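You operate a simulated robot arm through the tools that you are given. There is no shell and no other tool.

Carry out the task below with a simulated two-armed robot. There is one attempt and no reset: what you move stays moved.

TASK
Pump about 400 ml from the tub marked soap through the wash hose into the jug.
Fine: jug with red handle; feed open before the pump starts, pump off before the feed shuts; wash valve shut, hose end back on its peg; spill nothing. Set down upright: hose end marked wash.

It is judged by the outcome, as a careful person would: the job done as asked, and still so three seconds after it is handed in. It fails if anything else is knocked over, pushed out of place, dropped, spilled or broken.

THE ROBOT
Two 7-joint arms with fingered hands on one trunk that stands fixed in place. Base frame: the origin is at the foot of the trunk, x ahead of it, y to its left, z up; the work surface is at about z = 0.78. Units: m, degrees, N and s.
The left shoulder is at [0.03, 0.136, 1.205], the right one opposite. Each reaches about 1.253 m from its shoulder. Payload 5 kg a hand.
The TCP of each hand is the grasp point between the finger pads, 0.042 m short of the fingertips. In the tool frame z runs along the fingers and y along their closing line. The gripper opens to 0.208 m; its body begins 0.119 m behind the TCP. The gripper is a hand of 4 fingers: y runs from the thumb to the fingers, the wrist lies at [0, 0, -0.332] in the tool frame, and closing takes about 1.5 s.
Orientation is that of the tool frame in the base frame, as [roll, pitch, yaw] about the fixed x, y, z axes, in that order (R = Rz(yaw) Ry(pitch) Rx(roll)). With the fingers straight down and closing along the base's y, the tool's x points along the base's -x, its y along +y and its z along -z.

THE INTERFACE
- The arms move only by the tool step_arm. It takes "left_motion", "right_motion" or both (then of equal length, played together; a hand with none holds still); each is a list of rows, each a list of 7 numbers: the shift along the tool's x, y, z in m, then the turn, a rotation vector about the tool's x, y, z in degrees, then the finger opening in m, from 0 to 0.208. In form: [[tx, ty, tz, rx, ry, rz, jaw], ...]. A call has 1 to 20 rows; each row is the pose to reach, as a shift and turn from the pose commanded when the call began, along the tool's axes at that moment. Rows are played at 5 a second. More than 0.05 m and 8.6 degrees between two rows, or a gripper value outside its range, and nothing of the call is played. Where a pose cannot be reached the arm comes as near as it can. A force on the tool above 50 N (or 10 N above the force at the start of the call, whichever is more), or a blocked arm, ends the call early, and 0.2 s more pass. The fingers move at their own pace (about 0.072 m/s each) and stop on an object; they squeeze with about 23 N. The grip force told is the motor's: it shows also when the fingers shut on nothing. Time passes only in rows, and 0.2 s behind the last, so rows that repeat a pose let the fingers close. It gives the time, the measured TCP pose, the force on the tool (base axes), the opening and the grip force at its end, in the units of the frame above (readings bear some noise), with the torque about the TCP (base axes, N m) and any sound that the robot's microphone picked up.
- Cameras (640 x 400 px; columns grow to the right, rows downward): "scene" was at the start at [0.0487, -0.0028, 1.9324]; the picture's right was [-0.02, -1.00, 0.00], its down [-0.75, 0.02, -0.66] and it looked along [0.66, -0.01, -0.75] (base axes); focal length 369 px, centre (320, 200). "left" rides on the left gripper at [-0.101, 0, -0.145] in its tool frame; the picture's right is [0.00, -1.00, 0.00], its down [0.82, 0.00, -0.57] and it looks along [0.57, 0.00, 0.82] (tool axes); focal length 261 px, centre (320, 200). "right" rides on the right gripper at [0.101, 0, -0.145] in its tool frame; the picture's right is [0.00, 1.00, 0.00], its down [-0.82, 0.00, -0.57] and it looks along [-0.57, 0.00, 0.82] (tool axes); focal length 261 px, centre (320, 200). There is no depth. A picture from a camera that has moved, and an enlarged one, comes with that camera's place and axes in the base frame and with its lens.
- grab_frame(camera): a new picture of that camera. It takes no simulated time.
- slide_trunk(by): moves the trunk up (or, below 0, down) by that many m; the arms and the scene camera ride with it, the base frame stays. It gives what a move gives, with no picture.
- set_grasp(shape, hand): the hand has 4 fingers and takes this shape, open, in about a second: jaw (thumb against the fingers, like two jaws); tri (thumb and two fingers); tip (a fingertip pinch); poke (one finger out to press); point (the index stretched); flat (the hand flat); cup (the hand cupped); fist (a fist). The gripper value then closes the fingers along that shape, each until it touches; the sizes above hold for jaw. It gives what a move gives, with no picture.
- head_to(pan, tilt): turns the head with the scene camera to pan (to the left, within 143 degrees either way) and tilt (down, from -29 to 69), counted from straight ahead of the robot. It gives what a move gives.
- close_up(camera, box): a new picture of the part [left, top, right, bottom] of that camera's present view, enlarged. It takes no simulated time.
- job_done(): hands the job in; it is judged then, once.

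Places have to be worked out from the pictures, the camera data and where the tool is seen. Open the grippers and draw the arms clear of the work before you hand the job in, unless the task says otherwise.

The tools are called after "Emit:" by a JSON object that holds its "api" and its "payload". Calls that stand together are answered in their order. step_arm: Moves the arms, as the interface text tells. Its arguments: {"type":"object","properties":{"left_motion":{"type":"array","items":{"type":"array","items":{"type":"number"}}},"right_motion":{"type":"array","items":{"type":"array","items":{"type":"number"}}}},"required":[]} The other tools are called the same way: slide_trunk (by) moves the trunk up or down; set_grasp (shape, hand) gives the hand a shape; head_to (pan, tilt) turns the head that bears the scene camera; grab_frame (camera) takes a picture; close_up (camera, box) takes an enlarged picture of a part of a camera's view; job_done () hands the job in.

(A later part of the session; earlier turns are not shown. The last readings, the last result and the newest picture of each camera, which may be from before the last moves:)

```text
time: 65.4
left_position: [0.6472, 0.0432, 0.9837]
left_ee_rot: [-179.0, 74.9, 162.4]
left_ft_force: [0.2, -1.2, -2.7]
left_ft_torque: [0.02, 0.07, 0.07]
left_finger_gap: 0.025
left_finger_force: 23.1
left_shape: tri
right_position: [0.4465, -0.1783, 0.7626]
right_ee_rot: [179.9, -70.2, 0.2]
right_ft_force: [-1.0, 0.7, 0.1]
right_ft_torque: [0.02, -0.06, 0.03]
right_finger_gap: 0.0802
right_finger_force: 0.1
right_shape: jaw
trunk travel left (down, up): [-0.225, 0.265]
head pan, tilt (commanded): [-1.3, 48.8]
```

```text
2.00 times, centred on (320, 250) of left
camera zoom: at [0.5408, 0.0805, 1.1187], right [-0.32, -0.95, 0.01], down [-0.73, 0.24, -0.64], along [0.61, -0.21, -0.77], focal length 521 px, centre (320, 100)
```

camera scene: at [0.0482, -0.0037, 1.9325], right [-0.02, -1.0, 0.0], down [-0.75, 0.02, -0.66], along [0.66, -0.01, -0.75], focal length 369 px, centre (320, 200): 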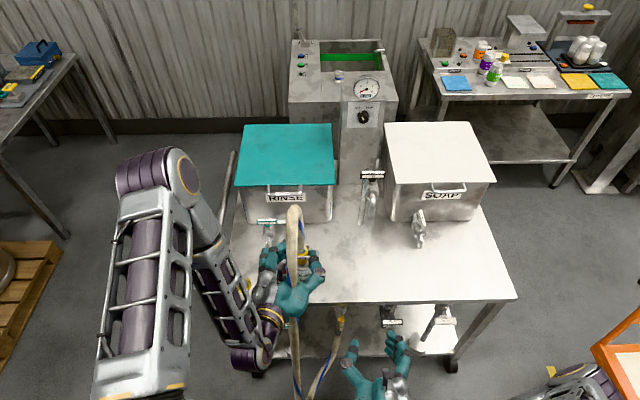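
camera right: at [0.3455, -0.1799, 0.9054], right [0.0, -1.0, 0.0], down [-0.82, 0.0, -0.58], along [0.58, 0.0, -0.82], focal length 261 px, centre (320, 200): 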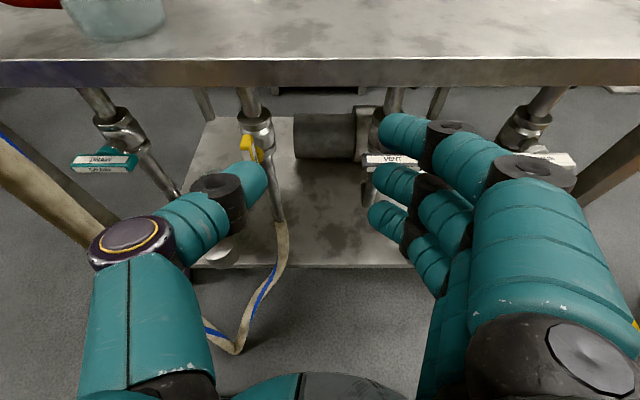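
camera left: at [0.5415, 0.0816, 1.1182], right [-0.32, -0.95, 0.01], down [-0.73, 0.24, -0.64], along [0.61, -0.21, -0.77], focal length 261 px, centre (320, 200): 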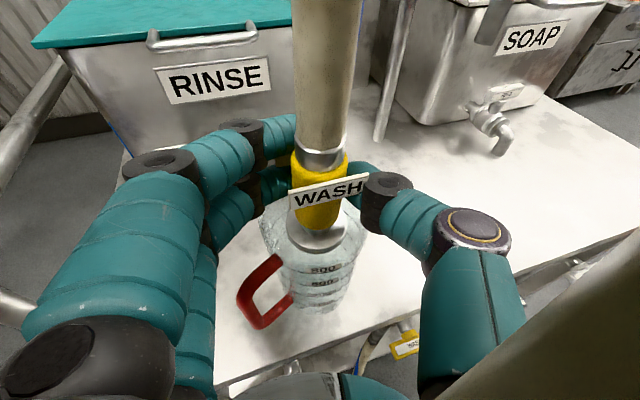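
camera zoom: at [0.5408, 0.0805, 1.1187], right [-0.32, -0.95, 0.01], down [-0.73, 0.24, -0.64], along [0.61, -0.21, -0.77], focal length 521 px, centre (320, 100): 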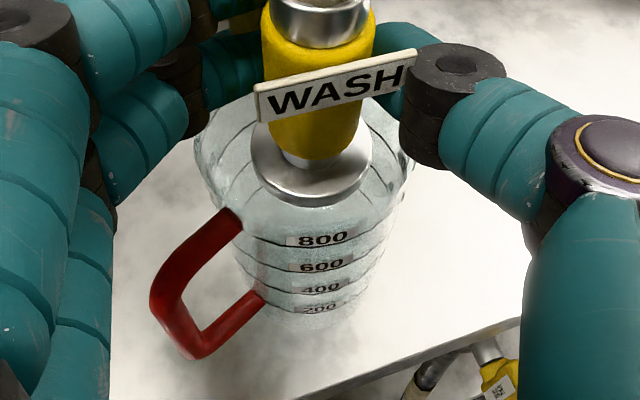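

The hand is out. I check the wash handle's final angle and that nothing is flowing yet.

Emit:
{"api": "close_up", "payload": {"camera": "right", "box": [200, 80, 320, 230]}}

Emit:
{"api": "close_up", "payload": {"camera": "scene", "box": [310, 60, 420, 220]}}

```text
2.67 times, centred on (260, 155) of right
camera zoom: at [0.3455, -0.1799, 0.9054], right [0.0, -1.0, 0.0], down [-0.82, 0.0, -0.58], along [0.58, 0.0, -0.82], focal length 695 px, centre (480, 320)
```

zoom: 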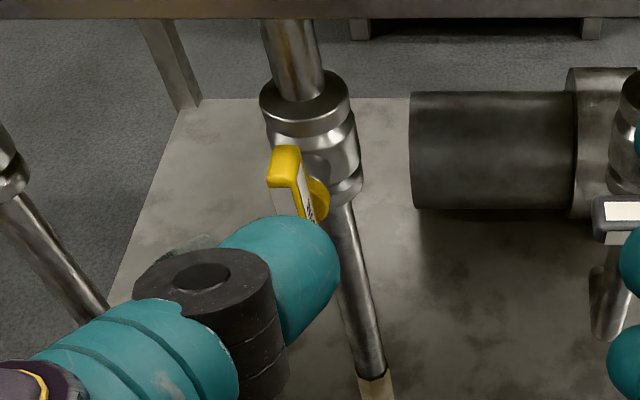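

```text
2.50 times, centred on (365, 140) of scene
camera zoom: at [0.0482, -0.0037, 1.9325], right [-0.02, -1.0, 0.0], down [-0.75, 0.02, -0.66], along [0.66, -0.01, -0.75], focal length 923 px, centre (208, 350)
```

zoom: 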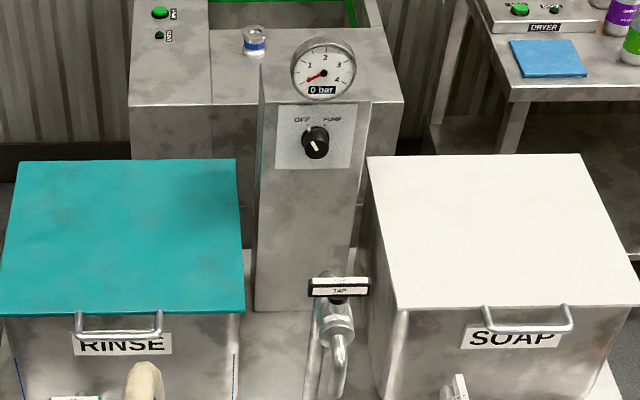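

The wash handle is in line with its pipe, the gauge reads 0 bar and the jug is empty. Next is the pump knob: I route the right hand out to the right, up and forward, to a point high behind the TAP.

Emit:
{"api": "step_arm", "payload": {"right_motion": [[0.0245, 0.0403, 0.0007, 0, 0, 0, 0.08], [0.049, 0.0807, 0.0013, 0, 0, 0, 0.08], [0.0735, 0.121, 0.002, 0, 0, 0, 0.08], [0.098, 0.1613, 0.0026, 0, 0, 0, 0.08], [0.1225, 0.2017, 0.0033, 0, 0, 0, 0.08], [0.147, 0.242, 0.0039, 0, 0, 0, 0.08], [0.1946, 0.242, 0.0095, 0, 0, 0, 0.08], [0.2422, 0.242, 0.0152, 0, 0, 0, 0.08], [0.2898, 0.242, 0.0208, 0, 0, 0, 0.08], [0.3374, 0.242, 0.0265, 0, 0, 0, 0.08], [0.385, 0.242, 0.0321, 0, 0, 0, 0.08], [0.4326, 0.242, 0.0378, 0, 0, 0, 0.08], [0.4802, 0.242, 0.0434, 0, 0, 0, 0.08], [0.5075, 0.2137, 0.0601, 0, 0, 0, 0.08], [0.5348, 0.1853, 0.0769, 0, 0, 0, 0.08], [0.5621, 0.157, 0.0936, 0, 0, 0, 0.08], [0.5893, 0.1287, 0.1103, 0, 0, 0, 0.08], [0.6166, 0.1003, 0.1271, 0, 0, 0, 0.08], [0.6439, 0.072, 0.1438, 0, 0, 0, 0.08]]}}

Emit:
{"api": "grab_frame", "payload": {"camera": "scene"}}

Emit:
{"api": "grab_frame", "payload": {"camera": "right"}}

```text
time: 69.4
left_position: [0.6488, 0.0457, 0.9813]
left_ee_rot: [-178.6, 74.7, 162.7]
left_ft_force: [-0.8, 1.1, -5.4]
left_ft_torque: [-0.03, 0.07, -0.11]
left_finger_gap: 0.0245
left_finger_force: 22.8
left_shape: tri
right_position: [0.8016, -0.2483, 1.3212]
right_ee_rot: [178.8, -70.3, 0.9]
right_ft_force: [0.1, -0.4, -0.4]
right_ft_torque: [0.03, -0.01, -0.05]
right_finger_gap: 0.0803
right_finger_force: 0.0
right_shape: jaw
trunk travel left (down, up): [-0.225, 0.265]
head pan, tilt (commanded): [-1.3, 48.8]
```

```text
taken
camera scene: at [0.0499, -0.0011, 1.9324], right [-0.02, -1.0, 0.0], down [-0.75, 0.02, -0.66], along [0.66, -0.02, -0.75], focal length 369 px, centre (320, 200)
```

scene: 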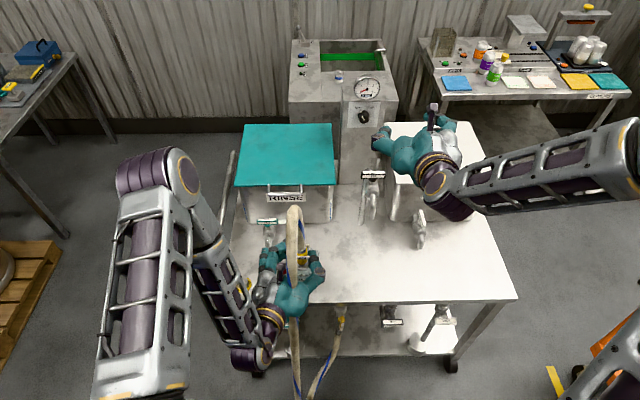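

```text
taken
camera right: at [0.7008, -0.2495, 1.4649], right [0.0, -1.0, 0.0], down [-0.82, 0.0, -0.58], along [0.58, 0.0, -0.82], focal length 261 px, centre (320, 200)
```

right: 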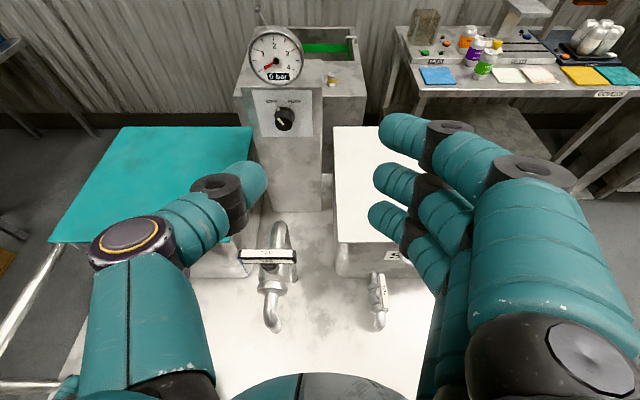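

Reached; the TAP, knob and gauge are all in view from above. I zoom in on the knob to get its exact position and the pointer angle.

Emit:
{"api": "close_up", "payload": {"camera": "right", "box": [230, 70, 340, 160]}}

Emit:
{"api": "close_up", "payload": {"camera": "right", "box": [220, 200, 340, 340]}}

Emit:
{"api": "close_up", "payload": {"camera": "scene", "box": [330, 70, 400, 140]}}

```text
4.44 times, centred on (285, 115) of right
camera zoom: at [0.7008, -0.2495, 1.4649], right [0.0, -1.0, 0.0], down [-0.82, 0.0, -0.58], along [0.58, 0.0, -0.82], focal length 1158 px, centre (476, 578)
```

zoom: 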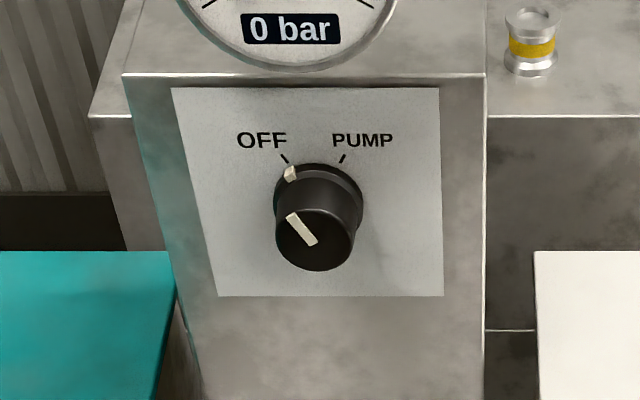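

```text
2.86 times, centred on (280, 270) of right
camera zoom: at [0.7008, -0.2495, 1.4649], right [0.0, -1.0, 0.0], down [-0.82, 0.0, -0.58], along [0.58, 0.0, -0.82], focal length 745 px, centre (434, 0)
```

zoom: 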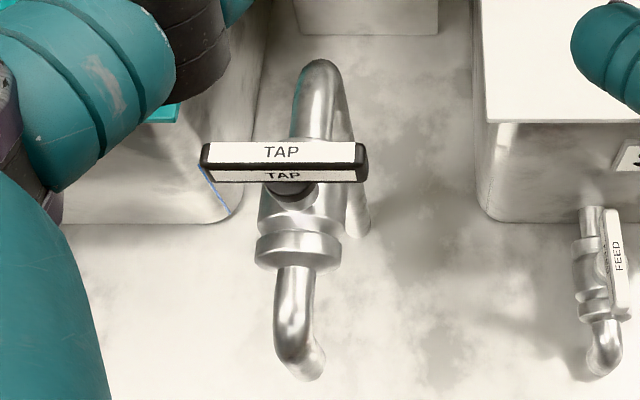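

```text
5.71 times, centred on (365, 105) of scene
camera zoom: at [0.0499, -0.0011, 1.9324], right [-0.02, -1.0, 0.0], down [-0.75, 0.02, -0.66], along [0.66, -0.02, -0.75], focal length 2110 px, centre (63, 743)
```

zoom: 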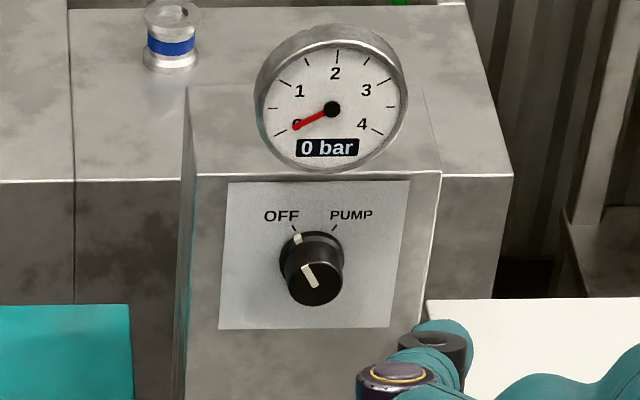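

The knob's front face is centred at about (1.110, -0.180, 1.142), about 3.4 cm across and 2.8 cm deep, with its pointer at OFF. I set the right hand to "tri" and bring it in over the TAP to a point above and in front of the knob.

Emit:
{"api": "set_grasp", "payload": {"hand": "right", "shape": "tri"}}

Emit:
{"api": "step_arm", "payload": {"right_motion": [[0.0031, -0.0164, 0.034, -2.34, -0.15, 0.41, 0.18], [0.0062, -0.0328, 0.068, -4.69, -0.3, 0.81, 0.14], [0.0093, -0.0491, 0.102, -7.03, -0.45, 1.22, 0.1], [0.0125, -0.0655, 0.136, -9.37, -0.59, 1.63, 0.08], [0.0156, -0.0819, 0.17, -11.72, -0.74, 2.03, 0.08], [0.0187, -0.0983, 0.2041, -14.06, -0.89, 2.44, 0.08]]}}

Emit:
{"api": "grab_frame", "payload": {"camera": "right"}}

Emit:
{"api": "grab_frame", "payload": {"camera": "scene"}}

```text
time: 70.3
left_position: [0.6478, 0.044, 0.9815]
left_ee_rot: [-178.8, 74.9, 162.5]
left_ft_force: [1.2, 0.0, -5.7]
left_ft_torque: [0.0, 0.04, 0.0]
left_finger_gap: 0.0252
left_finger_force: 22.8
left_shape: tri
right_position: [0.8012, -0.2494, 1.3214]
right_ee_rot: [178.9, -70.3, 1.0]
right_ft_force: [0.6, 0.4, 0.3]
right_ft_torque: [-0.01, 0.03, 0.01]
right_finger_gap: 0.2081
right_finger_force: 0.1
right_shape: tri
trunk travel left (down, up): [-0.225, 0.265]
head pan, tilt (commanded): [-1.3, 48.8]
```

```text
time: 71.7
left_position: [0.6496, 0.0448, 0.9824]
left_ee_rot: [-178.6, 74.8, 162.7]
left_ft_force: [0.5, 1.0, -4.7]
left_ft_torque: [-0.02, 0.06, -0.09]
left_finger_gap: 0.0249
left_finger_force: 23.4
left_shape: tri
right_position: [1.0041, -0.1538, 1.2691]
right_ee_rot: [171.5, -69.6, -6.2]
right_ft_force: [0.4, 0.6, -0.2]
right_ft_torque: [-0.05, 0.03, -0.04]
right_finger_gap: 0.0807
right_finger_force: 0.1
right_shape: tri
trunk travel left (down, up): [-0.225, 0.265]
head pan, tilt (commanded): [-1.3, 48.8]
```

```text
taken
camera right: at [0.9075, -0.1221, 1.4137], right [-0.25, -0.97, 0.05], down [-0.8, 0.18, -0.57], along [0.55, -0.18, -0.82], focal length 261 px, centre (320, 200)
```

right: 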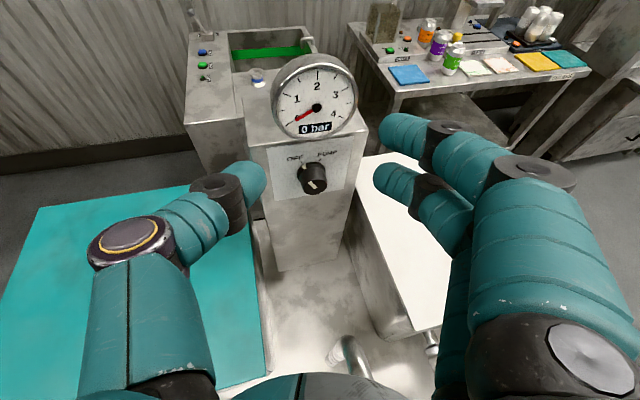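

```text
taken
camera scene: at [0.0513, -0.0011, 1.9323], right [-0.02, -1.0, 0.0], down [-0.75, 0.02, -0.66], along [0.66, -0.02, -0.75], focal length 369 px, centre (320, 200)
```

scene: 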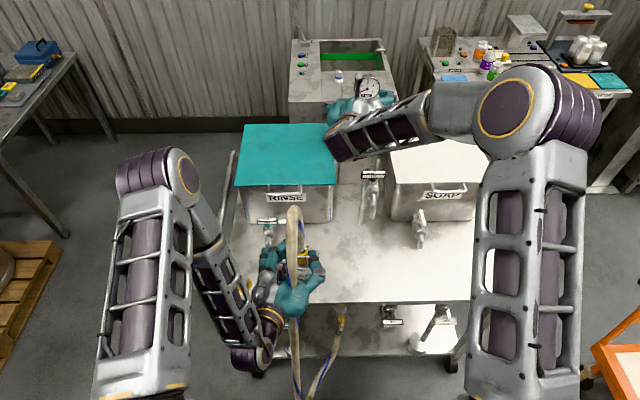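

The hand is above and in front of the knob with the TAP well below. I zoom in once more for a final knob fix.

Emit:
{"api": "close_up", "payload": {"camera": "right", "box": [250, 120, 380, 230]}}

```text
3.64 times, centred on (315, 175) of right
camera zoom: at [0.9075, -0.1221, 1.4137], right [-0.25, -0.97, 0.05], down [-0.8, 0.18, -0.57], along [0.55, -0.18, -0.82], focal length 948 px, centre (338, 291)
```

zoom: 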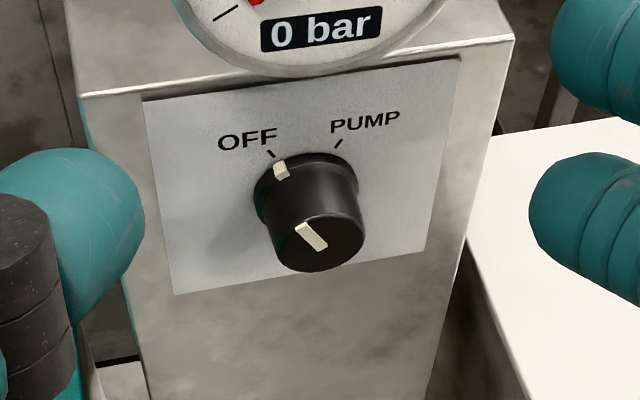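

The knob fix is (1.110, -0.179, 1.1435). I descend to 5 cm in front of the grasp point and check how thumb and fingers line up around the knob.

Emit:
{"api": "step_arm", "payload": {"right_motion": [[-0.0218, 0.0012, 0.0179, 0, 0, 0, 0.08], [-0.0436, 0.0025, 0.0358, 0, 0, 0, 0.08], [-0.0653, 0.0037, 0.0536, 0, 0, 0, 0.08], [-0.0871, 0.0049, 0.0715, 0, 0, 0, 0.08], [-0.0871, 0.0049, 0.0715, 0, 0, 0, 0.08]]}}

Emit:
{"api": "grab_frame", "payload": {"camera": "right"}}

Emit:
{"api": "close_up", "payload": {"camera": "scene", "box": [310, 60, 430, 160]}}

```text
time: 72.9
left_position: [0.6475, 0.0435, 0.9828]
left_ee_rot: [-178.9, 74.9, 162.5]
left_ft_force: [0.2, 0.2, -4.3]
left_ft_torque: [-0.03, 0.1, -0.01]
left_finger_gap: 0.0249
left_finger_force: 22.4
left_shape: tri
right_position: [1.0342, -0.1694, 1.1647]
right_ee_rot: [171.7, -69.6, -6.3]
right_ft_force: [-0.4, 0.6, 0.3]
right_ft_torque: [-0.02, 0.05, -0.02]
right_finger_gap: 0.0805
right_finger_force: 0.1
right_shape: tri
trunk travel left (down, up): [-0.225, 0.265]
head pan, tilt (commanded): [-1.3, 48.8]
```

```text
taken
camera right: at [0.9373, -0.14, 1.3089], right [-0.24, -0.97, 0.05], down [-0.8, 0.18, -0.57], along [0.55, -0.18, -0.82], focal length 261 px, centre (320, 200)
```

right: 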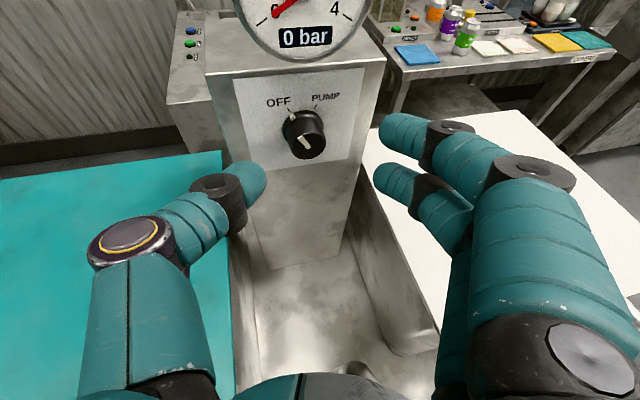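

```text
4.00 times, centred on (370, 110) of scene
camera zoom: at [0.0478, -0.0022, 1.9326], right [-0.02, -1.0, 0.0], down [-0.75, 0.02, -0.66], along [0.66, -0.01, -0.75], focal length 1477 px, centre (120, 560)
```

zoom: 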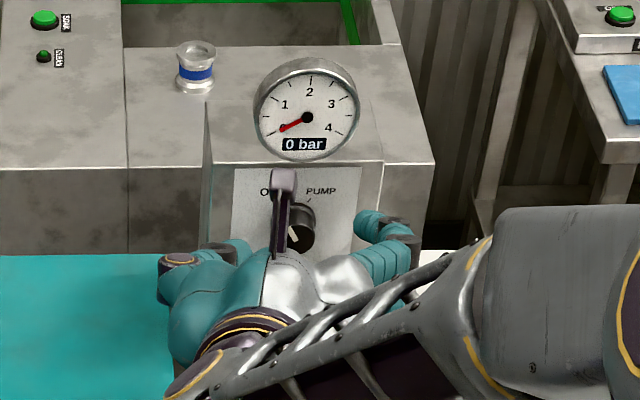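

The knob sits between thumb and index. I advance the last 5 cm to bring the fingertips around it, watching for contact with the panel.

Emit:
{"api": "step_arm", "payload": {"right_motion": [[0, -0.004, 0.02, 0, 0, 0, 0.08], [0, -0.008, 0.04, 0, 0, 0, 0.08], [0, -0.0113, 0.0561, 0, 0, 0, 0.08], [0, -0.0113, 0.0561, 0, 0, 0, 0.08]]}}

Emit:
{"api": "close_up", "payload": {"camera": "right", "box": [200, 80, 440, 280]}}

Emit:
{"api": "close_up", "payload": {"camera": "scene", "box": [310, 60, 430, 160]}}

```text
time: 73.9
left_position: [0.6471, 0.0441, 0.9835]
left_ee_rot: [-178.9, 74.8, 162.5]
left_ft_force: [-0.6, 0.1, -4.3]
left_ft_torque: [0.04, 0.09, -0.02]
left_finger_gap: 0.0247
left_finger_force: 23.4
left_shape: tri
right_position: [1.0848, -0.173, 1.1447]
right_ee_rot: [171.7, -69.5, -6.3]
right_ft_force: [-26.3, 4.6, -3.2]
right_ft_torque: [-0.11, 0.4, 1.45]
right_finger_gap: 0.0788
right_finger_force: 0.0
right_shape: tri
trunk travel left (down, up): [-0.225, 0.265]
head pan, tilt (commanded): [-1.3, 48.8]
```

```text
2.00 times, centred on (320, 180) of right
camera zoom: at [0.9896, -0.1426, 1.288], right [-0.24, -0.97, 0.05], down [-0.8, 0.17, -0.57], along [0.55, -0.17, -0.82], focal length 521 px, centre (320, 240)
```

zoom: 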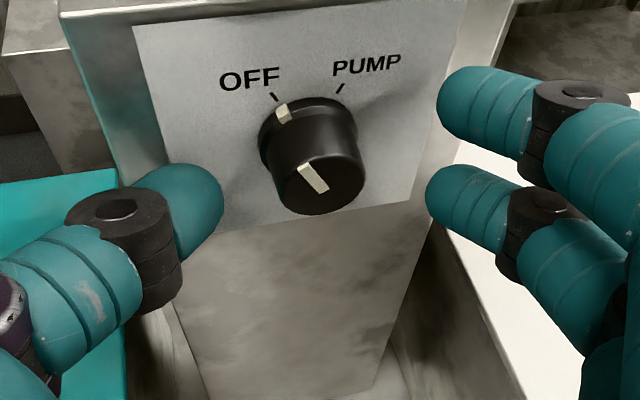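

```text
4.00 times, centred on (370, 110) of scene
camera zoom: at [0.0458, -0.0022, 1.9325], right [-0.02, -1.0, 0.0], down [-0.75, 0.02, -0.66], along [0.66, -0.01, -0.75], focal length 1477 px, centre (120, 560)
```

zoom: 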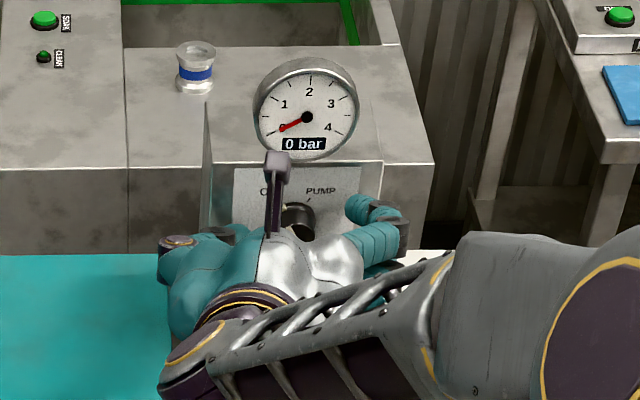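

The thumb tip is lightly touching the panel (26 N). I back off 4 mm and close the three digits on the knob.

Emit:
{"api": "step_arm", "payload": {"right_motion": [[-0.0014, 0.001, -0.0045, 0, 0, 0, 0.075], [-0.0014, 0.001, -0.0045, 0, 0, 0, 0.06], [-0.0014, 0.001, -0.0045, 0, 0, 0, 0.045], [-0.0014, 0.001, -0.0045, 0, 0, 0, 0.03], [-0.0014, 0.001, -0.0045, 0, 0, 0, 0.015], [-0.0014, 0.001, -0.0045, 0, 0, 0, 0.01], [-0.0014, 0.001, -0.0045, 0, 0, 0, 0.01]]}}

Emit:
{"api": "close_up", "payload": {"camera": "right", "box": [200, 80, 440, 280]}}

Emit:
{"api": "close_up", "payload": {"camera": "scene", "box": [310, 60, 430, 160]}}

Emit:
{"api": "close_up", "payload": {"camera": "left", "box": [200, 150, 440, 350]}}

```text
time: 75.5
left_position: [0.6483, 0.0446, 0.9829]
left_ee_rot: [-178.7, 74.9, 162.5]
left_ft_force: [-0.9, -0.1, -5.1]
left_ft_torque: [0.0, 0.06, -0.01]
left_finger_gap: 0.0251
left_finger_force: 22.9
left_shape: tri
right_position: [1.0839, -0.1723, 1.1465]
right_ee_rot: [171.7, -69.7, -6.3]
right_ft_force: [5.8, 6.4, 0.2]
right_ft_torque: [0.01, -0.07, 0.08]
right_finger_gap: 0.0152
right_finger_force: 22.7
right_shape: tri
trunk travel left (down, up): [-0.225, 0.265]
head pan, tilt (commanded): [-1.3, 48.8]
```

```text
2.00 times, centred on (320, 180) of right
camera zoom: at [0.9878, -0.1423, 1.2896], right [-0.24, -0.97, 0.05], down [-0.8, 0.17, -0.57], along [0.55, -0.18, -0.82], focal length 521 px, centre (320, 240)
```

zoom: 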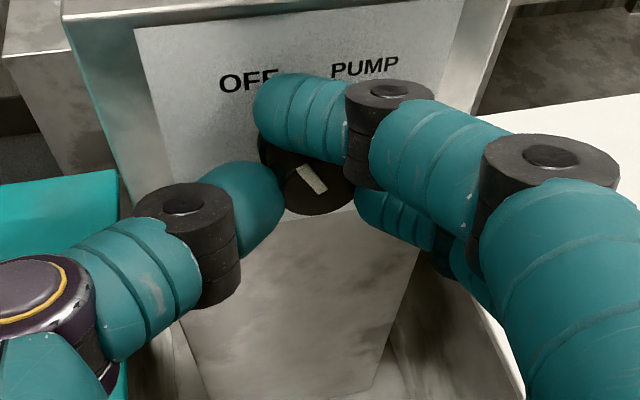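

```text
4.00 times, centred on (370, 110) of scene
camera zoom: at [0.0496, -0.0019, 1.9324], right [-0.02, -1.0, 0.0], down [-0.75, 0.02, -0.66], along [0.66, -0.01, -0.75], focal length 1477 px, centre (120, 560)
```

zoom: 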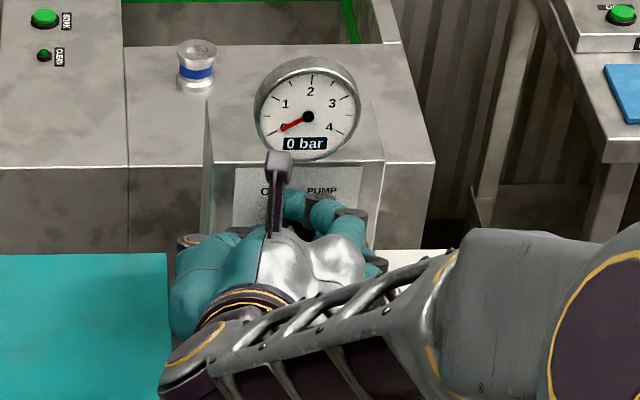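

```text
2.00 times, centred on (320, 250) of left
camera zoom: at [0.5418, 0.0816, 1.1181], right [-0.32, -0.95, 0.01], down [-0.73, 0.24, -0.64], along [0.61, -0.21, -0.77], focal length 521 px, centre (320, 100)
```

zoom: 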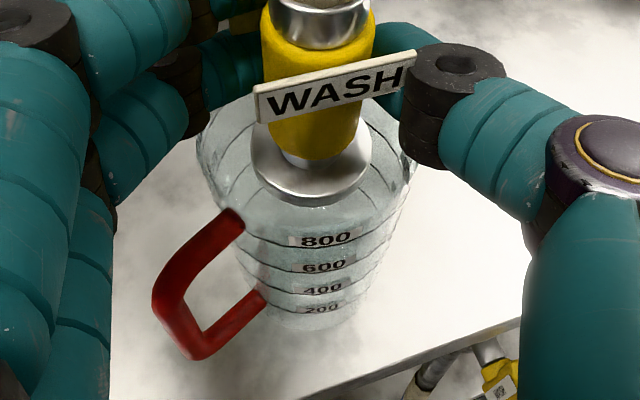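

Index, middle and thumb hold the knob at 23 N; feed and wash are open and the bell is in the jug. I now turn the knob about 66° clockwise to PUMP and check at once.

Emit:
{"api": "step_arm", "payload": {"right_motion": [[0.0009, 0.0004, -0.0002, 2.84, -1.99, 7.43, 0.01], [0.0017, 0.0009, -0.0004, 5.68, -3.99, 14.86, 0.01], [0.0025, 0.0015, -0.0006, 8.53, -5.98, 22.29, 0.01], [0.0032, 0.0023, -0.0006, 11.37, -7.97, 29.72, 0.01], [0.0038, 0.0031, -0.0006, 14.21, -9.96, 37.15, 0.01], [0.0043, 0.0039, -0.0006, 17.05, -11.96, 44.58, 0.01], [0.0046, 0.0049, -0.0004, 19.9, -13.95, 52.0, 0.01], [0.0048, 0.0058, -0.0003, 22.74, -15.94, 59.43, 0.01]]}}

Emit:
{"api": "close_up", "payload": {"camera": "left", "box": [200, 150, 440, 350]}}

Emit:
{"api": "close_up", "payload": {"camera": "right", "box": [200, 80, 440, 280]}}

Emit:
{"api": "close_up", "payload": {"camera": "scene", "box": [310, 60, 430, 160]}}

```text
time: 77.3
left_position: [0.6486, 0.0429, 0.9828]
left_ee_rot: [-178.9, 74.9, 162.2]
left_ft_force: [0.1, -1.0, -4.0]
left_ft_torque: [0.02, 0.1, -0.01]
left_finger_gap: 0.025
left_finger_force: 23.4
left_shape: tri
right_position: [1.0842, -0.1796, 1.151]
right_ee_rot: [-112.9, -20.7, -68.3]
right_ft_force: [0.2, -3.6, 1.0]
right_ft_torque: [-0.29, 0.18, -0.18]
right_finger_gap: 0.0145
right_finger_force: 23.8
right_shape: tri
trunk travel left (down, up): [-0.225, 0.265]
head pan, tilt (commanded): [-1.3, 48.8]
```

```text
2.00 times, centred on (320, 250) of left
camera zoom: at [0.5413, 0.0805, 1.1184], right [-0.32, -0.95, 0.01], down [-0.73, 0.24, -0.64], along [0.61, -0.21, -0.77], focal length 521 px, centre (320, 100)
```

zoom: 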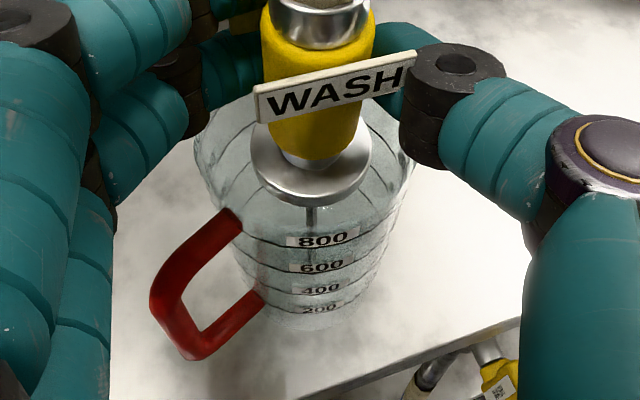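

```text
2.00 times, centred on (320, 180) of right
camera zoom: at [0.9876, -0.2995, 1.2375], right [-0.24, -0.44, -0.86], down [-0.8, 0.59, -0.08], along [0.55, 0.67, -0.5], focal length 521 px, centre (320, 240)
```

zoom: 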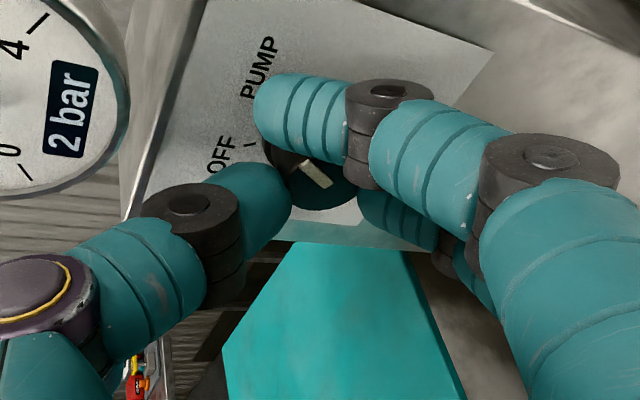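

```text
4.00 times, centred on (370, 110) of scene
camera zoom: at [0.0488, -0.0038, 1.9324], right [-0.02, -1.0, 0.0], down [-0.75, 0.02, -0.66], along [0.66, -0.01, -0.75], focal length 1477 px, centre (120, 560)
```

zoom: 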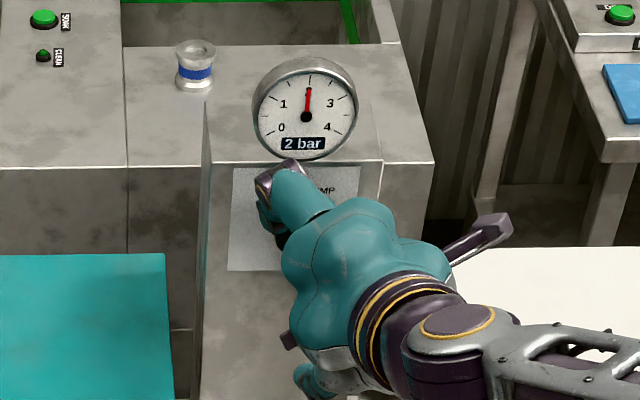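

The pump is on: the gauge reads 2 bar and a stream is falling from the bell into the jug. I hold still briefly and read the level.

Emit:
{"api": "step_arm", "payload": {"right_motion": [[0, 0, 0, 0, 0, 0, 0.01], [0, 0, 0, 0, 0, 0, 0.01], [0, 0, 0, 0, 0, 0, 0.01], [0, 0, 0, 0, 0, 0, 0.01]]}}

Emit:
{"api": "close_up", "payload": {"camera": "left", "box": [240, 220, 400, 340]}}

Emit:
{"api": "close_up", "payload": {"camera": "scene", "box": [250, 220, 350, 310]}}

```text
time: 78.3
left_position: [0.6479, 0.0443, 0.9823]
left_ee_rot: [-178.9, 74.9, 162.4]
left_ft_force: [0.1, 0.2, -4.2]
left_ft_torque: [0.03, 0.07, 0.01]
left_finger_gap: 0.025
left_finger_force: 22.9
left_shape: tri
right_position: [1.0835, -0.1779, 1.1507]
right_ee_rot: [-112.9, -20.6, -68.2]
right_ft_force: [0.2, -3.6, 0.8]
right_ft_torque: [-0.3, 0.16, -0.19]
right_finger_gap: 0.0145
right_finger_force: 23.0
right_shape: tri
trunk travel left (down, up): [-0.225, 0.265]
head pan, tilt (commanded): [-1.3, 48.8]
```

```text
3.33 times, centred on (320, 280) of left
camera zoom: at [0.5414, 0.0806, 1.1184], right [-0.32, -0.95, 0.01], down [-0.73, 0.24, -0.64], along [0.61, -0.21, -0.77], focal length 869 px, centre (320, -67)
```

zoom: 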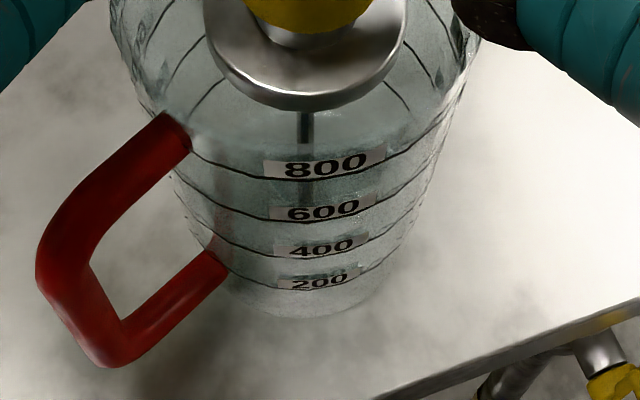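

```text
4.44 times, centred on (300, 265) of scene
camera zoom: at [0.0489, -0.0033, 1.9324], right [-0.02, -1.0, 0.0], down [-0.75, 0.02, -0.66], along [0.66, -0.01, -0.75], focal length 1641 px, centre (409, -89)
```

zoom: 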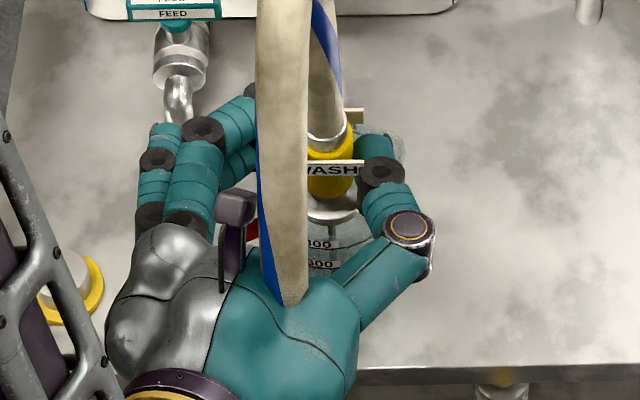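

The stream continues; the clear liquid's surface is hard to see yet. I hold another second and look closely at the bottom of the jug.

Emit:
{"api": "step_arm", "payload": {"right_motion": [[0, 0, 0, 0, 0, 0, 0.01], [0, 0, 0, 0, 0, 0, 0.01], [0, 0, 0, 0, 0, 0, 0.01], [0, 0, 0, 0, 0, 0, 0.01]]}}

Emit:
{"api": "close_up", "payload": {"camera": "left", "box": [270, 240, 380, 325]}}

```text
time: 79.3
left_position: [0.6476, 0.0424, 0.9826]
left_ee_rot: [-178.9, 74.9, 162.5]
left_ft_force: [-0.2, -0.6, -3.7]
left_ft_torque: [0.02, 0.09, -0.02]
left_finger_gap: 0.0251
left_finger_force: 23.1
left_shape: tri
right_position: [1.0855, -0.1793, 1.1501]
right_ee_rot: [-112.9, -20.6, -68.3]
right_ft_force: [-1.2, -4.5, 0.5]
right_ft_torque: [-0.3, 0.24, -0.21]
right_finger_gap: 0.0143
right_finger_force: 22.8
right_shape: tri
trunk travel left (down, up): [-0.225, 0.265]
head pan, tilt (commanded): [-1.3, 48.8]
```

```text
4.71 times, centred on (325, 282) of left
camera zoom: at [0.5414, 0.0806, 1.1184], right [-0.32, -0.95, 0.01], down [-0.73, 0.24, -0.64], along [0.61, -0.21, -0.77], focal length 1227 px, centre (296, -188)
```

zoom: 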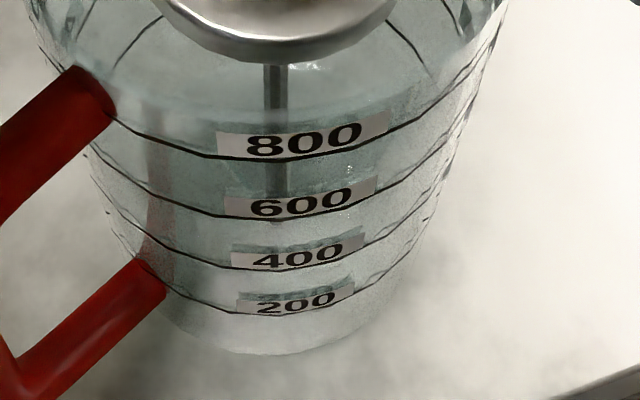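

The stream reaches down to about z≈0.78, so the level is still near the bottom and the flow is gentle. I hold about 2 s more and look again.

Emit:
{"api": "step_arm", "payload": {"right_motion": [[0, 0, 0, 0, 0, 0, 0.01], [0, 0, 0, 0, 0, 0, 0.01], [0, 0, 0, 0, 0, 0, 0.01], [0, 0, 0, 0, 0, 0, 0.01], [0, 0, 0, 0, 0, 0, 0.01], [0, 0, 0, 0, 0, 0, 0.01], [0, 0, 0, 0, 0, 0, 0.01], [0, 0, 0, 0, 0, 0, 0.01], [0, 0, 0, 0, 0, 0, 0.01]]}}

Emit:
{"api": "close_up", "payload": {"camera": "left", "box": [270, 240, 380, 325]}}

Emit:
{"api": "grab_frame", "payload": {"camera": "scene"}}

```text
time: 81.3
left_position: [0.6475, 0.0434, 0.9819]
left_ee_rot: [-178.8, 74.9, 162.4]
left_ft_force: [-0.1, -0.2, -4.2]
left_ft_torque: [0.0, 0.08, 0.0]
left_finger_gap: 0.0251
left_finger_force: 23.3
left_shape: tri
right_position: [1.0836, -0.179, 1.1511]
right_ee_rot: [-112.9, -20.5, -68.3]
right_ft_force: [-0.4, -4.3, 0.6]
right_ft_torque: [-0.3, 0.24, -0.2]
right_finger_gap: 0.0142
right_finger_force: 23.0
right_shape: tri
trunk travel left (down, up): [-0.225, 0.265]
head pan, tilt (commanded): [-1.3, 48.8]
```

```text
4.71 times, centred on (325, 282) of left
camera zoom: at [0.5414, 0.0806, 1.1184], right [-0.32, -0.95, 0.01], down [-0.73, 0.24, -0.64], along [0.61, -0.21, -0.77], focal length 1227 px, centre (296, -188)
```

zoom: 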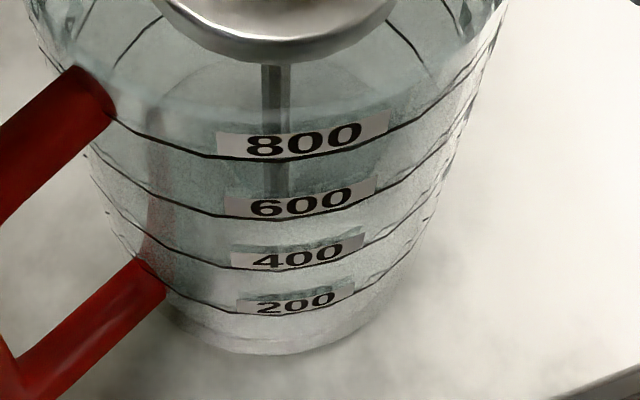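

```text
taken
camera scene: at [0.0489, -0.0034, 1.9324], right [-0.02, -1.0, 0.0], down [-0.75, 0.02, -0.66], along [0.66, -0.01, -0.75], focal length 369 px, centre (320, 200)
```

scene: 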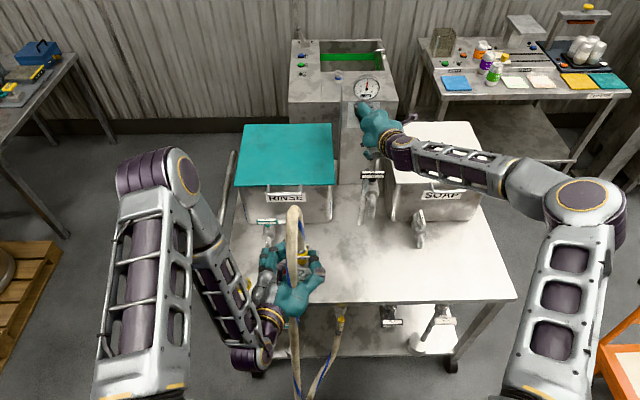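

A faint surface line is appearing below the 200 mark. I enlarge that area to read it.

Emit:
{"api": "close_up", "payload": {"camera": "left", "box": [290, 280, 370, 325]}}

Emit:
{"api": "close_up", "payload": {"camera": "scene", "box": [275, 225, 345, 305]}}

```text
8.00 times, centred on (330, 302) of left
camera zoom: at [0.5414, 0.0806, 1.1184], right [-0.32, -0.95, 0.01], down [-0.73, 0.24, -0.64], along [0.61, -0.21, -0.77], focal length 2085 px, centre (240, -620)
```

zoom: 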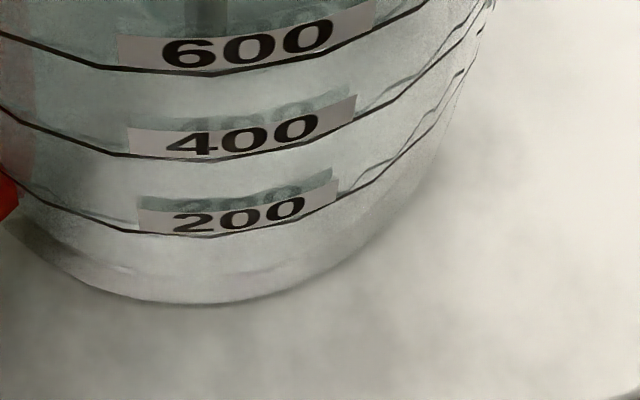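

```text
5.00 times, centred on (310, 265) of scene
camera zoom: at [0.0489, -0.0034, 1.9324], right [-0.02, -1.0, 0.0], down [-0.75, 0.02, -0.66], along [0.66, -0.01, -0.75], focal length 1846 px, centre (370, -125)
```

zoom: 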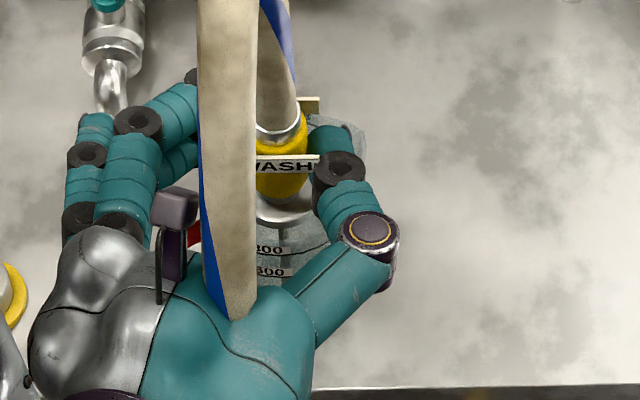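

A faint front edge lies at z≈0.792, about a third of the way to the 200 mark after roughly 4 s of pumping. I hold another 2 s and compare, to estimate the rate.

Emit:
{"api": "step_arm", "payload": {"right_motion": [[0, 0, 0, 0, 0, 0, 0.01], [0, 0, 0, 0, 0, 0, 0.01], [0, 0, 0, 0, 0, 0, 0.01], [0, 0, 0, 0, 0, 0, 0.01], [0, 0, 0, 0, 0, 0, 0.01], [0, 0, 0, 0, 0, 0, 0.01], [0, 0, 0, 0, 0, 0, 0.01], [0, 0, 0, 0, 0, 0, 0.01], [0, 0, 0, 0, 0, 0, 0.01]]}}

Emit:
{"api": "close_up", "payload": {"camera": "left", "box": [290, 280, 370, 325]}}

Emit:
{"api": "close_up", "payload": {"camera": "left", "box": [270, 240, 380, 325]}}

```text
time: 83.3
left_position: [0.6475, 0.0435, 0.9825]
left_ee_rot: [-178.8, 75.0, 162.5]
left_ft_force: [-0.8, -0.5, -4.4]
left_ft_torque: [0.0, 0.09, -0.01]
left_finger_gap: 0.0252
left_finger_force: 22.6
left_shape: tri
right_position: [1.0834, -0.1783, 1.1514]
right_ee_rot: [-112.8, -20.5, -68.3]
right_ft_force: [-1.4, -4.5, 0.8]
right_ft_torque: [-0.34, 0.23, -0.23]
right_finger_gap: 0.0143
right_finger_force: 22.9
right_shape: tri
trunk travel left (down, up): [-0.225, 0.265]
head pan, tilt (commanded): [-1.3, 48.8]
```

```text
8.00 times, centred on (330, 302) of left
camera zoom: at [0.5414, 0.0806, 1.1184], right [-0.32, -0.95, 0.01], down [-0.73, 0.24, -0.64], along [0.61, -0.21, -0.77], focal length 2085 px, centre (240, -620)
```

zoom: 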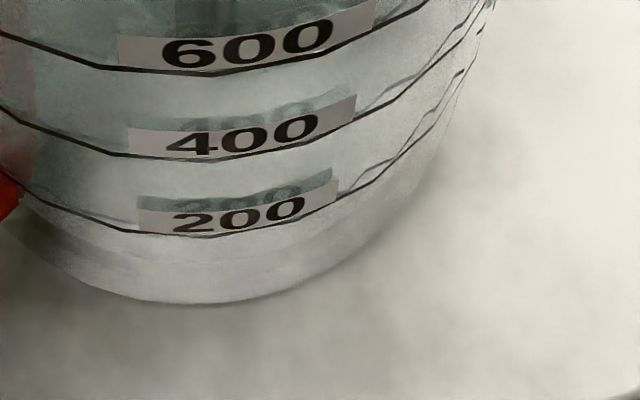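

```text
4.71 times, centred on (325, 282) of left
camera zoom: at [0.5414, 0.0806, 1.1184], right [-0.32, -0.95, 0.01], down [-0.73, 0.24, -0.64], along [0.61, -0.21, -0.77], focal length 1227 px, centre (296, -188)
```

zoom: 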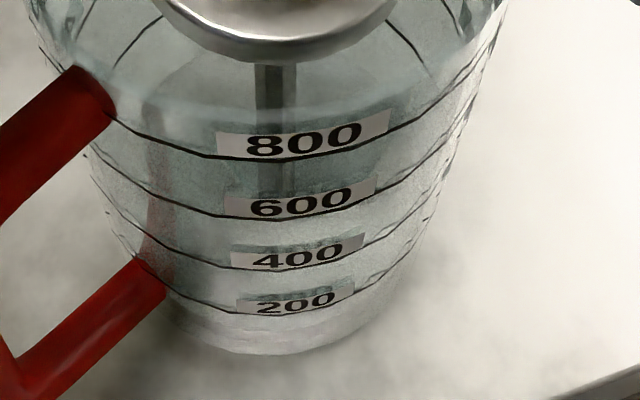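

The surface has risen only a few millimetres in 2 s, so the flow is slow and easy to control. I keep pumping for a further 4 s and measure again.

Emit:
{"api": "step_arm", "payload": {"right_motion": [[0, 0, 0, 0, 0, 0, 0.01], [0, 0, 0, 0, 0, 0, 0.01], [0, 0, 0, 0, 0, 0, 0.01], [0, 0, 0, 0, 0, 0, 0.01], [0, 0, 0, 0, 0, 0, 0.01], [0, 0, 0, 0, 0, 0, 0.01], [0, 0, 0, 0, 0, 0, 0.01], [0, 0, 0, 0, 0, 0, 0.01], [0, 0, 0, 0, 0, 0, 0.01], [0, 0, 0, 0, 0, 0, 0.01], [0, 0, 0, 0, 0, 0, 0.01], [0, 0, 0, 0, 0, 0, 0.01], [0, 0, 0, 0, 0, 0, 0.01], [0, 0, 0, 0, 0, 0, 0.01], [0, 0, 0, 0, 0, 0, 0.01], [0, 0, 0, 0, 0, 0, 0.01], [0, 0, 0, 0, 0, 0, 0.01], [0, 0, 0, 0, 0, 0, 0.01], [0, 0, 0, 0, 0, 0, 0.01]]}}

Emit:
{"api": "close_up", "payload": {"camera": "left", "box": [290, 280, 370, 325]}}

Emit:
{"api": "close_up", "payload": {"camera": "left", "box": [270, 240, 380, 325]}}

```text
time: 87.3
left_position: [0.6466, 0.043, 0.9829]
left_ee_rot: [-178.9, 74.9, 162.4]
left_ft_force: [0.4, -0.9, -3.5]
left_ft_torque: [0.0, 0.06, 0.0]
left_finger_gap: 0.025
left_finger_force: 22.5
left_shape: tri
right_position: [1.0836, -0.1781, 1.1511]
right_ee_rot: [-112.9, -20.6, -68.3]
right_ft_force: [-1.0, -4.9, 2.0]
right_ft_torque: [-0.34, 0.2, -0.21]
right_finger_gap: 0.0145
right_finger_force: 22.5
right_shape: tri
trunk travel left (down, up): [-0.225, 0.265]
head pan, tilt (commanded): [-1.3, 48.8]
```

```text
8.00 times, centred on (330, 302) of left
camera zoom: at [0.5413, 0.0806, 1.1184], right [-0.32, -0.95, 0.01], down [-0.73, 0.24, -0.64], along [0.61, -0.21, -0.77], focal length 2085 px, centre (240, -620)
```

zoom: 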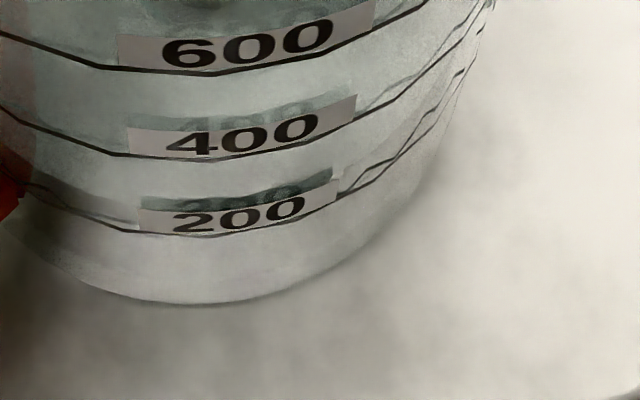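

```text
4.71 times, centred on (325, 282) of left
camera zoom: at [0.5413, 0.0806, 1.1184], right [-0.32, -0.95, 0.01], down [-0.73, 0.24, -0.64], along [0.61, -0.21, -0.77], focal length 1227 px, centre (296, -188)
```

zoom: 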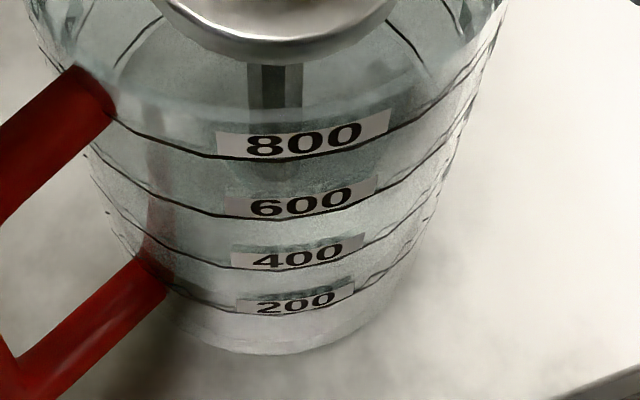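

The stream has thickened and meets the surface at about z≈0.811, i.e. close to the 200 mark. I continue in shorter steps now: about 1.6 s.

Emit:
{"api": "step_arm", "payload": {"right_motion": [[0, 0, 0, 0, 0, 0, 0.01], [0, 0, 0, 0, 0, 0, 0.01], [0, 0, 0, 0, 0, 0, 0.01], [0, 0, 0, 0, 0, 0, 0.01], [0, 0, 0, 0, 0, 0, 0.01], [0, 0, 0, 0, 0, 0, 0.01], [0, 0, 0, 0, 0, 0, 0.01]]}}

Emit:
{"api": "close_up", "payload": {"camera": "left", "box": [290, 280, 370, 325]}}

Emit:
{"api": "close_up", "payload": {"camera": "left", "box": [270, 240, 380, 325]}}

```text
time: 88.9
left_position: [0.6476, 0.0426, 0.9821]
left_ee_rot: [-178.9, 75.0, 162.4]
left_ft_force: [-0.2, -0.9, -4.7]
left_ft_torque: [0.03, 0.11, 0.0]
left_finger_gap: 0.0251
left_finger_force: 23.3
left_shape: tri
right_position: [1.084, -0.1794, 1.1511]
right_ee_rot: [-112.9, -20.6, -68.3]
right_ft_force: [-0.9, -5.5, 0.9]
right_ft_torque: [-0.33, 0.24, -0.22]
right_finger_gap: 0.0142
right_finger_force: 22.8
right_shape: tri
trunk travel left (down, up): [-0.225, 0.265]
head pan, tilt (commanded): [-1.3, 48.8]
```

```text
8.00 times, centred on (330, 302) of left
camera zoom: at [0.5413, 0.0806, 1.1184], right [-0.32, -0.95, 0.01], down [-0.73, 0.24, -0.64], along [0.61, -0.21, -0.77], focal length 2085 px, centre (240, -620)
```

zoom: 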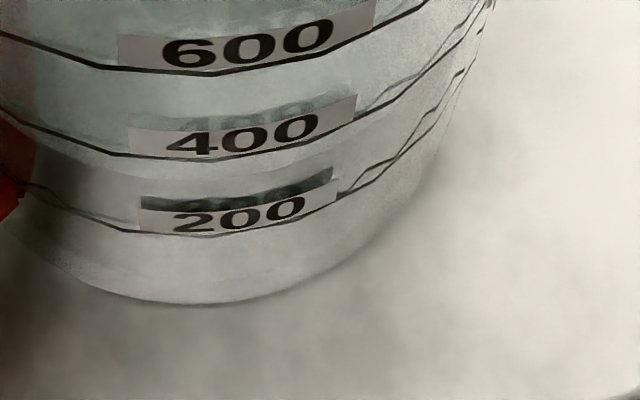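

```text
4.71 times, centred on (325, 282) of left
camera zoom: at [0.5413, 0.0806, 1.1184], right [-0.32, -0.95, 0.01], down [-0.73, 0.24, -0.64], along [0.61, -0.21, -0.77], focal length 1227 px, centre (296, -188)
```

zoom: 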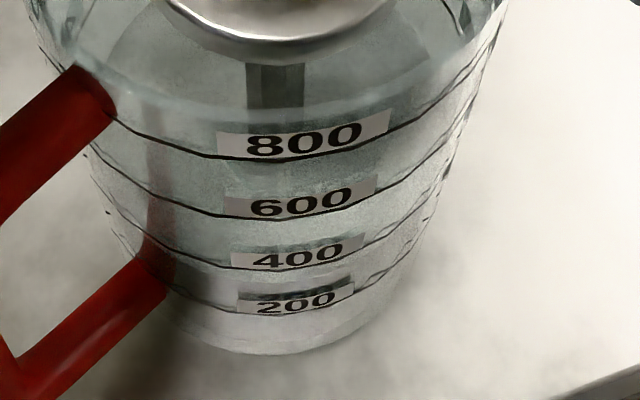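

A boundary now shows just under the 400 line, so the level may be higher than I thought. I zoom in closely (no time passes) before deciding to stop.

Emit:
{"api": "close_up", "payload": {"camera": "left", "box": [295, 250, 355, 290]}}

Emit:
{"api": "close_up", "payload": {"camera": "left", "box": [285, 275, 345, 315]}}

Emit:
{"api": "close_up", "payload": {"camera": "scene", "box": [290, 240, 340, 290]}}

```text
10.00 times, centred on (325, 270) of left
camera zoom: at [0.5413, 0.0806, 1.1184], right [-0.32, -0.95, 0.01], down [-0.73, 0.24, -0.64], along [0.61, -0.21, -0.77], focal length 2606 px, centre (270, -500)
```

zoom: 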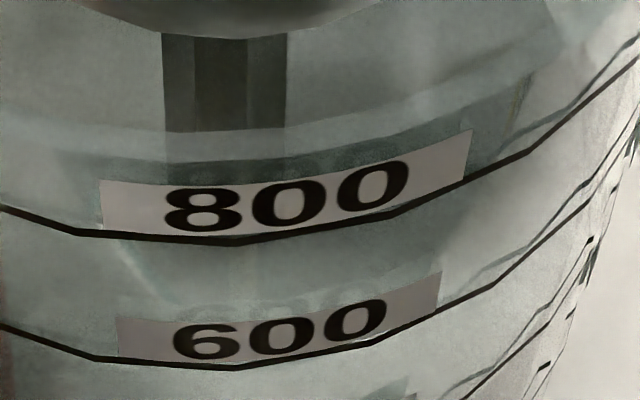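

```text
10.00 times, centred on (315, 295) of left
camera zoom: at [0.5413, 0.0806, 1.1184], right [-0.32, -0.95, 0.01], down [-0.73, 0.24, -0.64], along [0.61, -0.21, -0.77], focal length 2606 px, centre (370, -750)
```

zoom: 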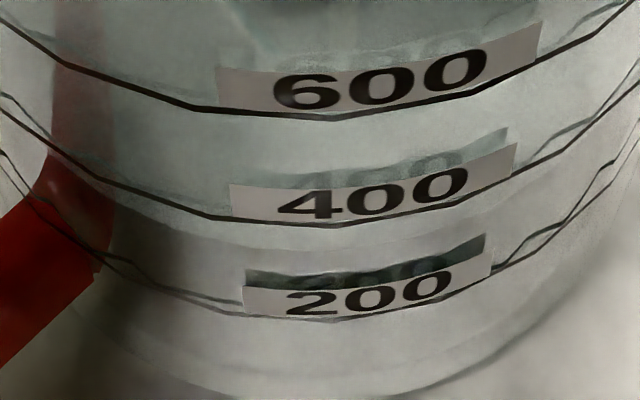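

```text
8.00 times, centred on (315, 265) of scene
camera zoom: at [0.0489, -0.0034, 1.9324], right [-0.02, -1.0, 0.0], down [-0.75, 0.02, -0.66], along [0.66, -0.01, -0.75], focal length 2954 px, centre (360, -320)
```

zoom: 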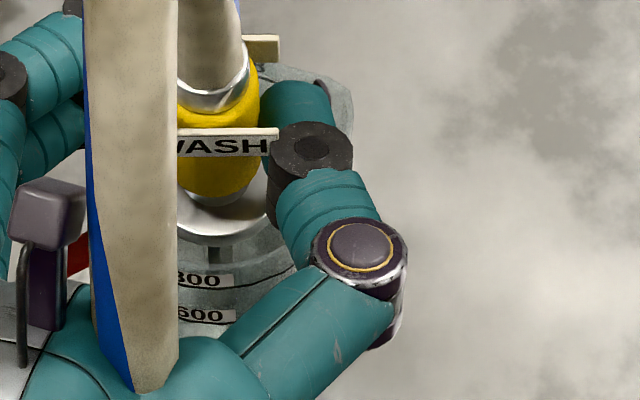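

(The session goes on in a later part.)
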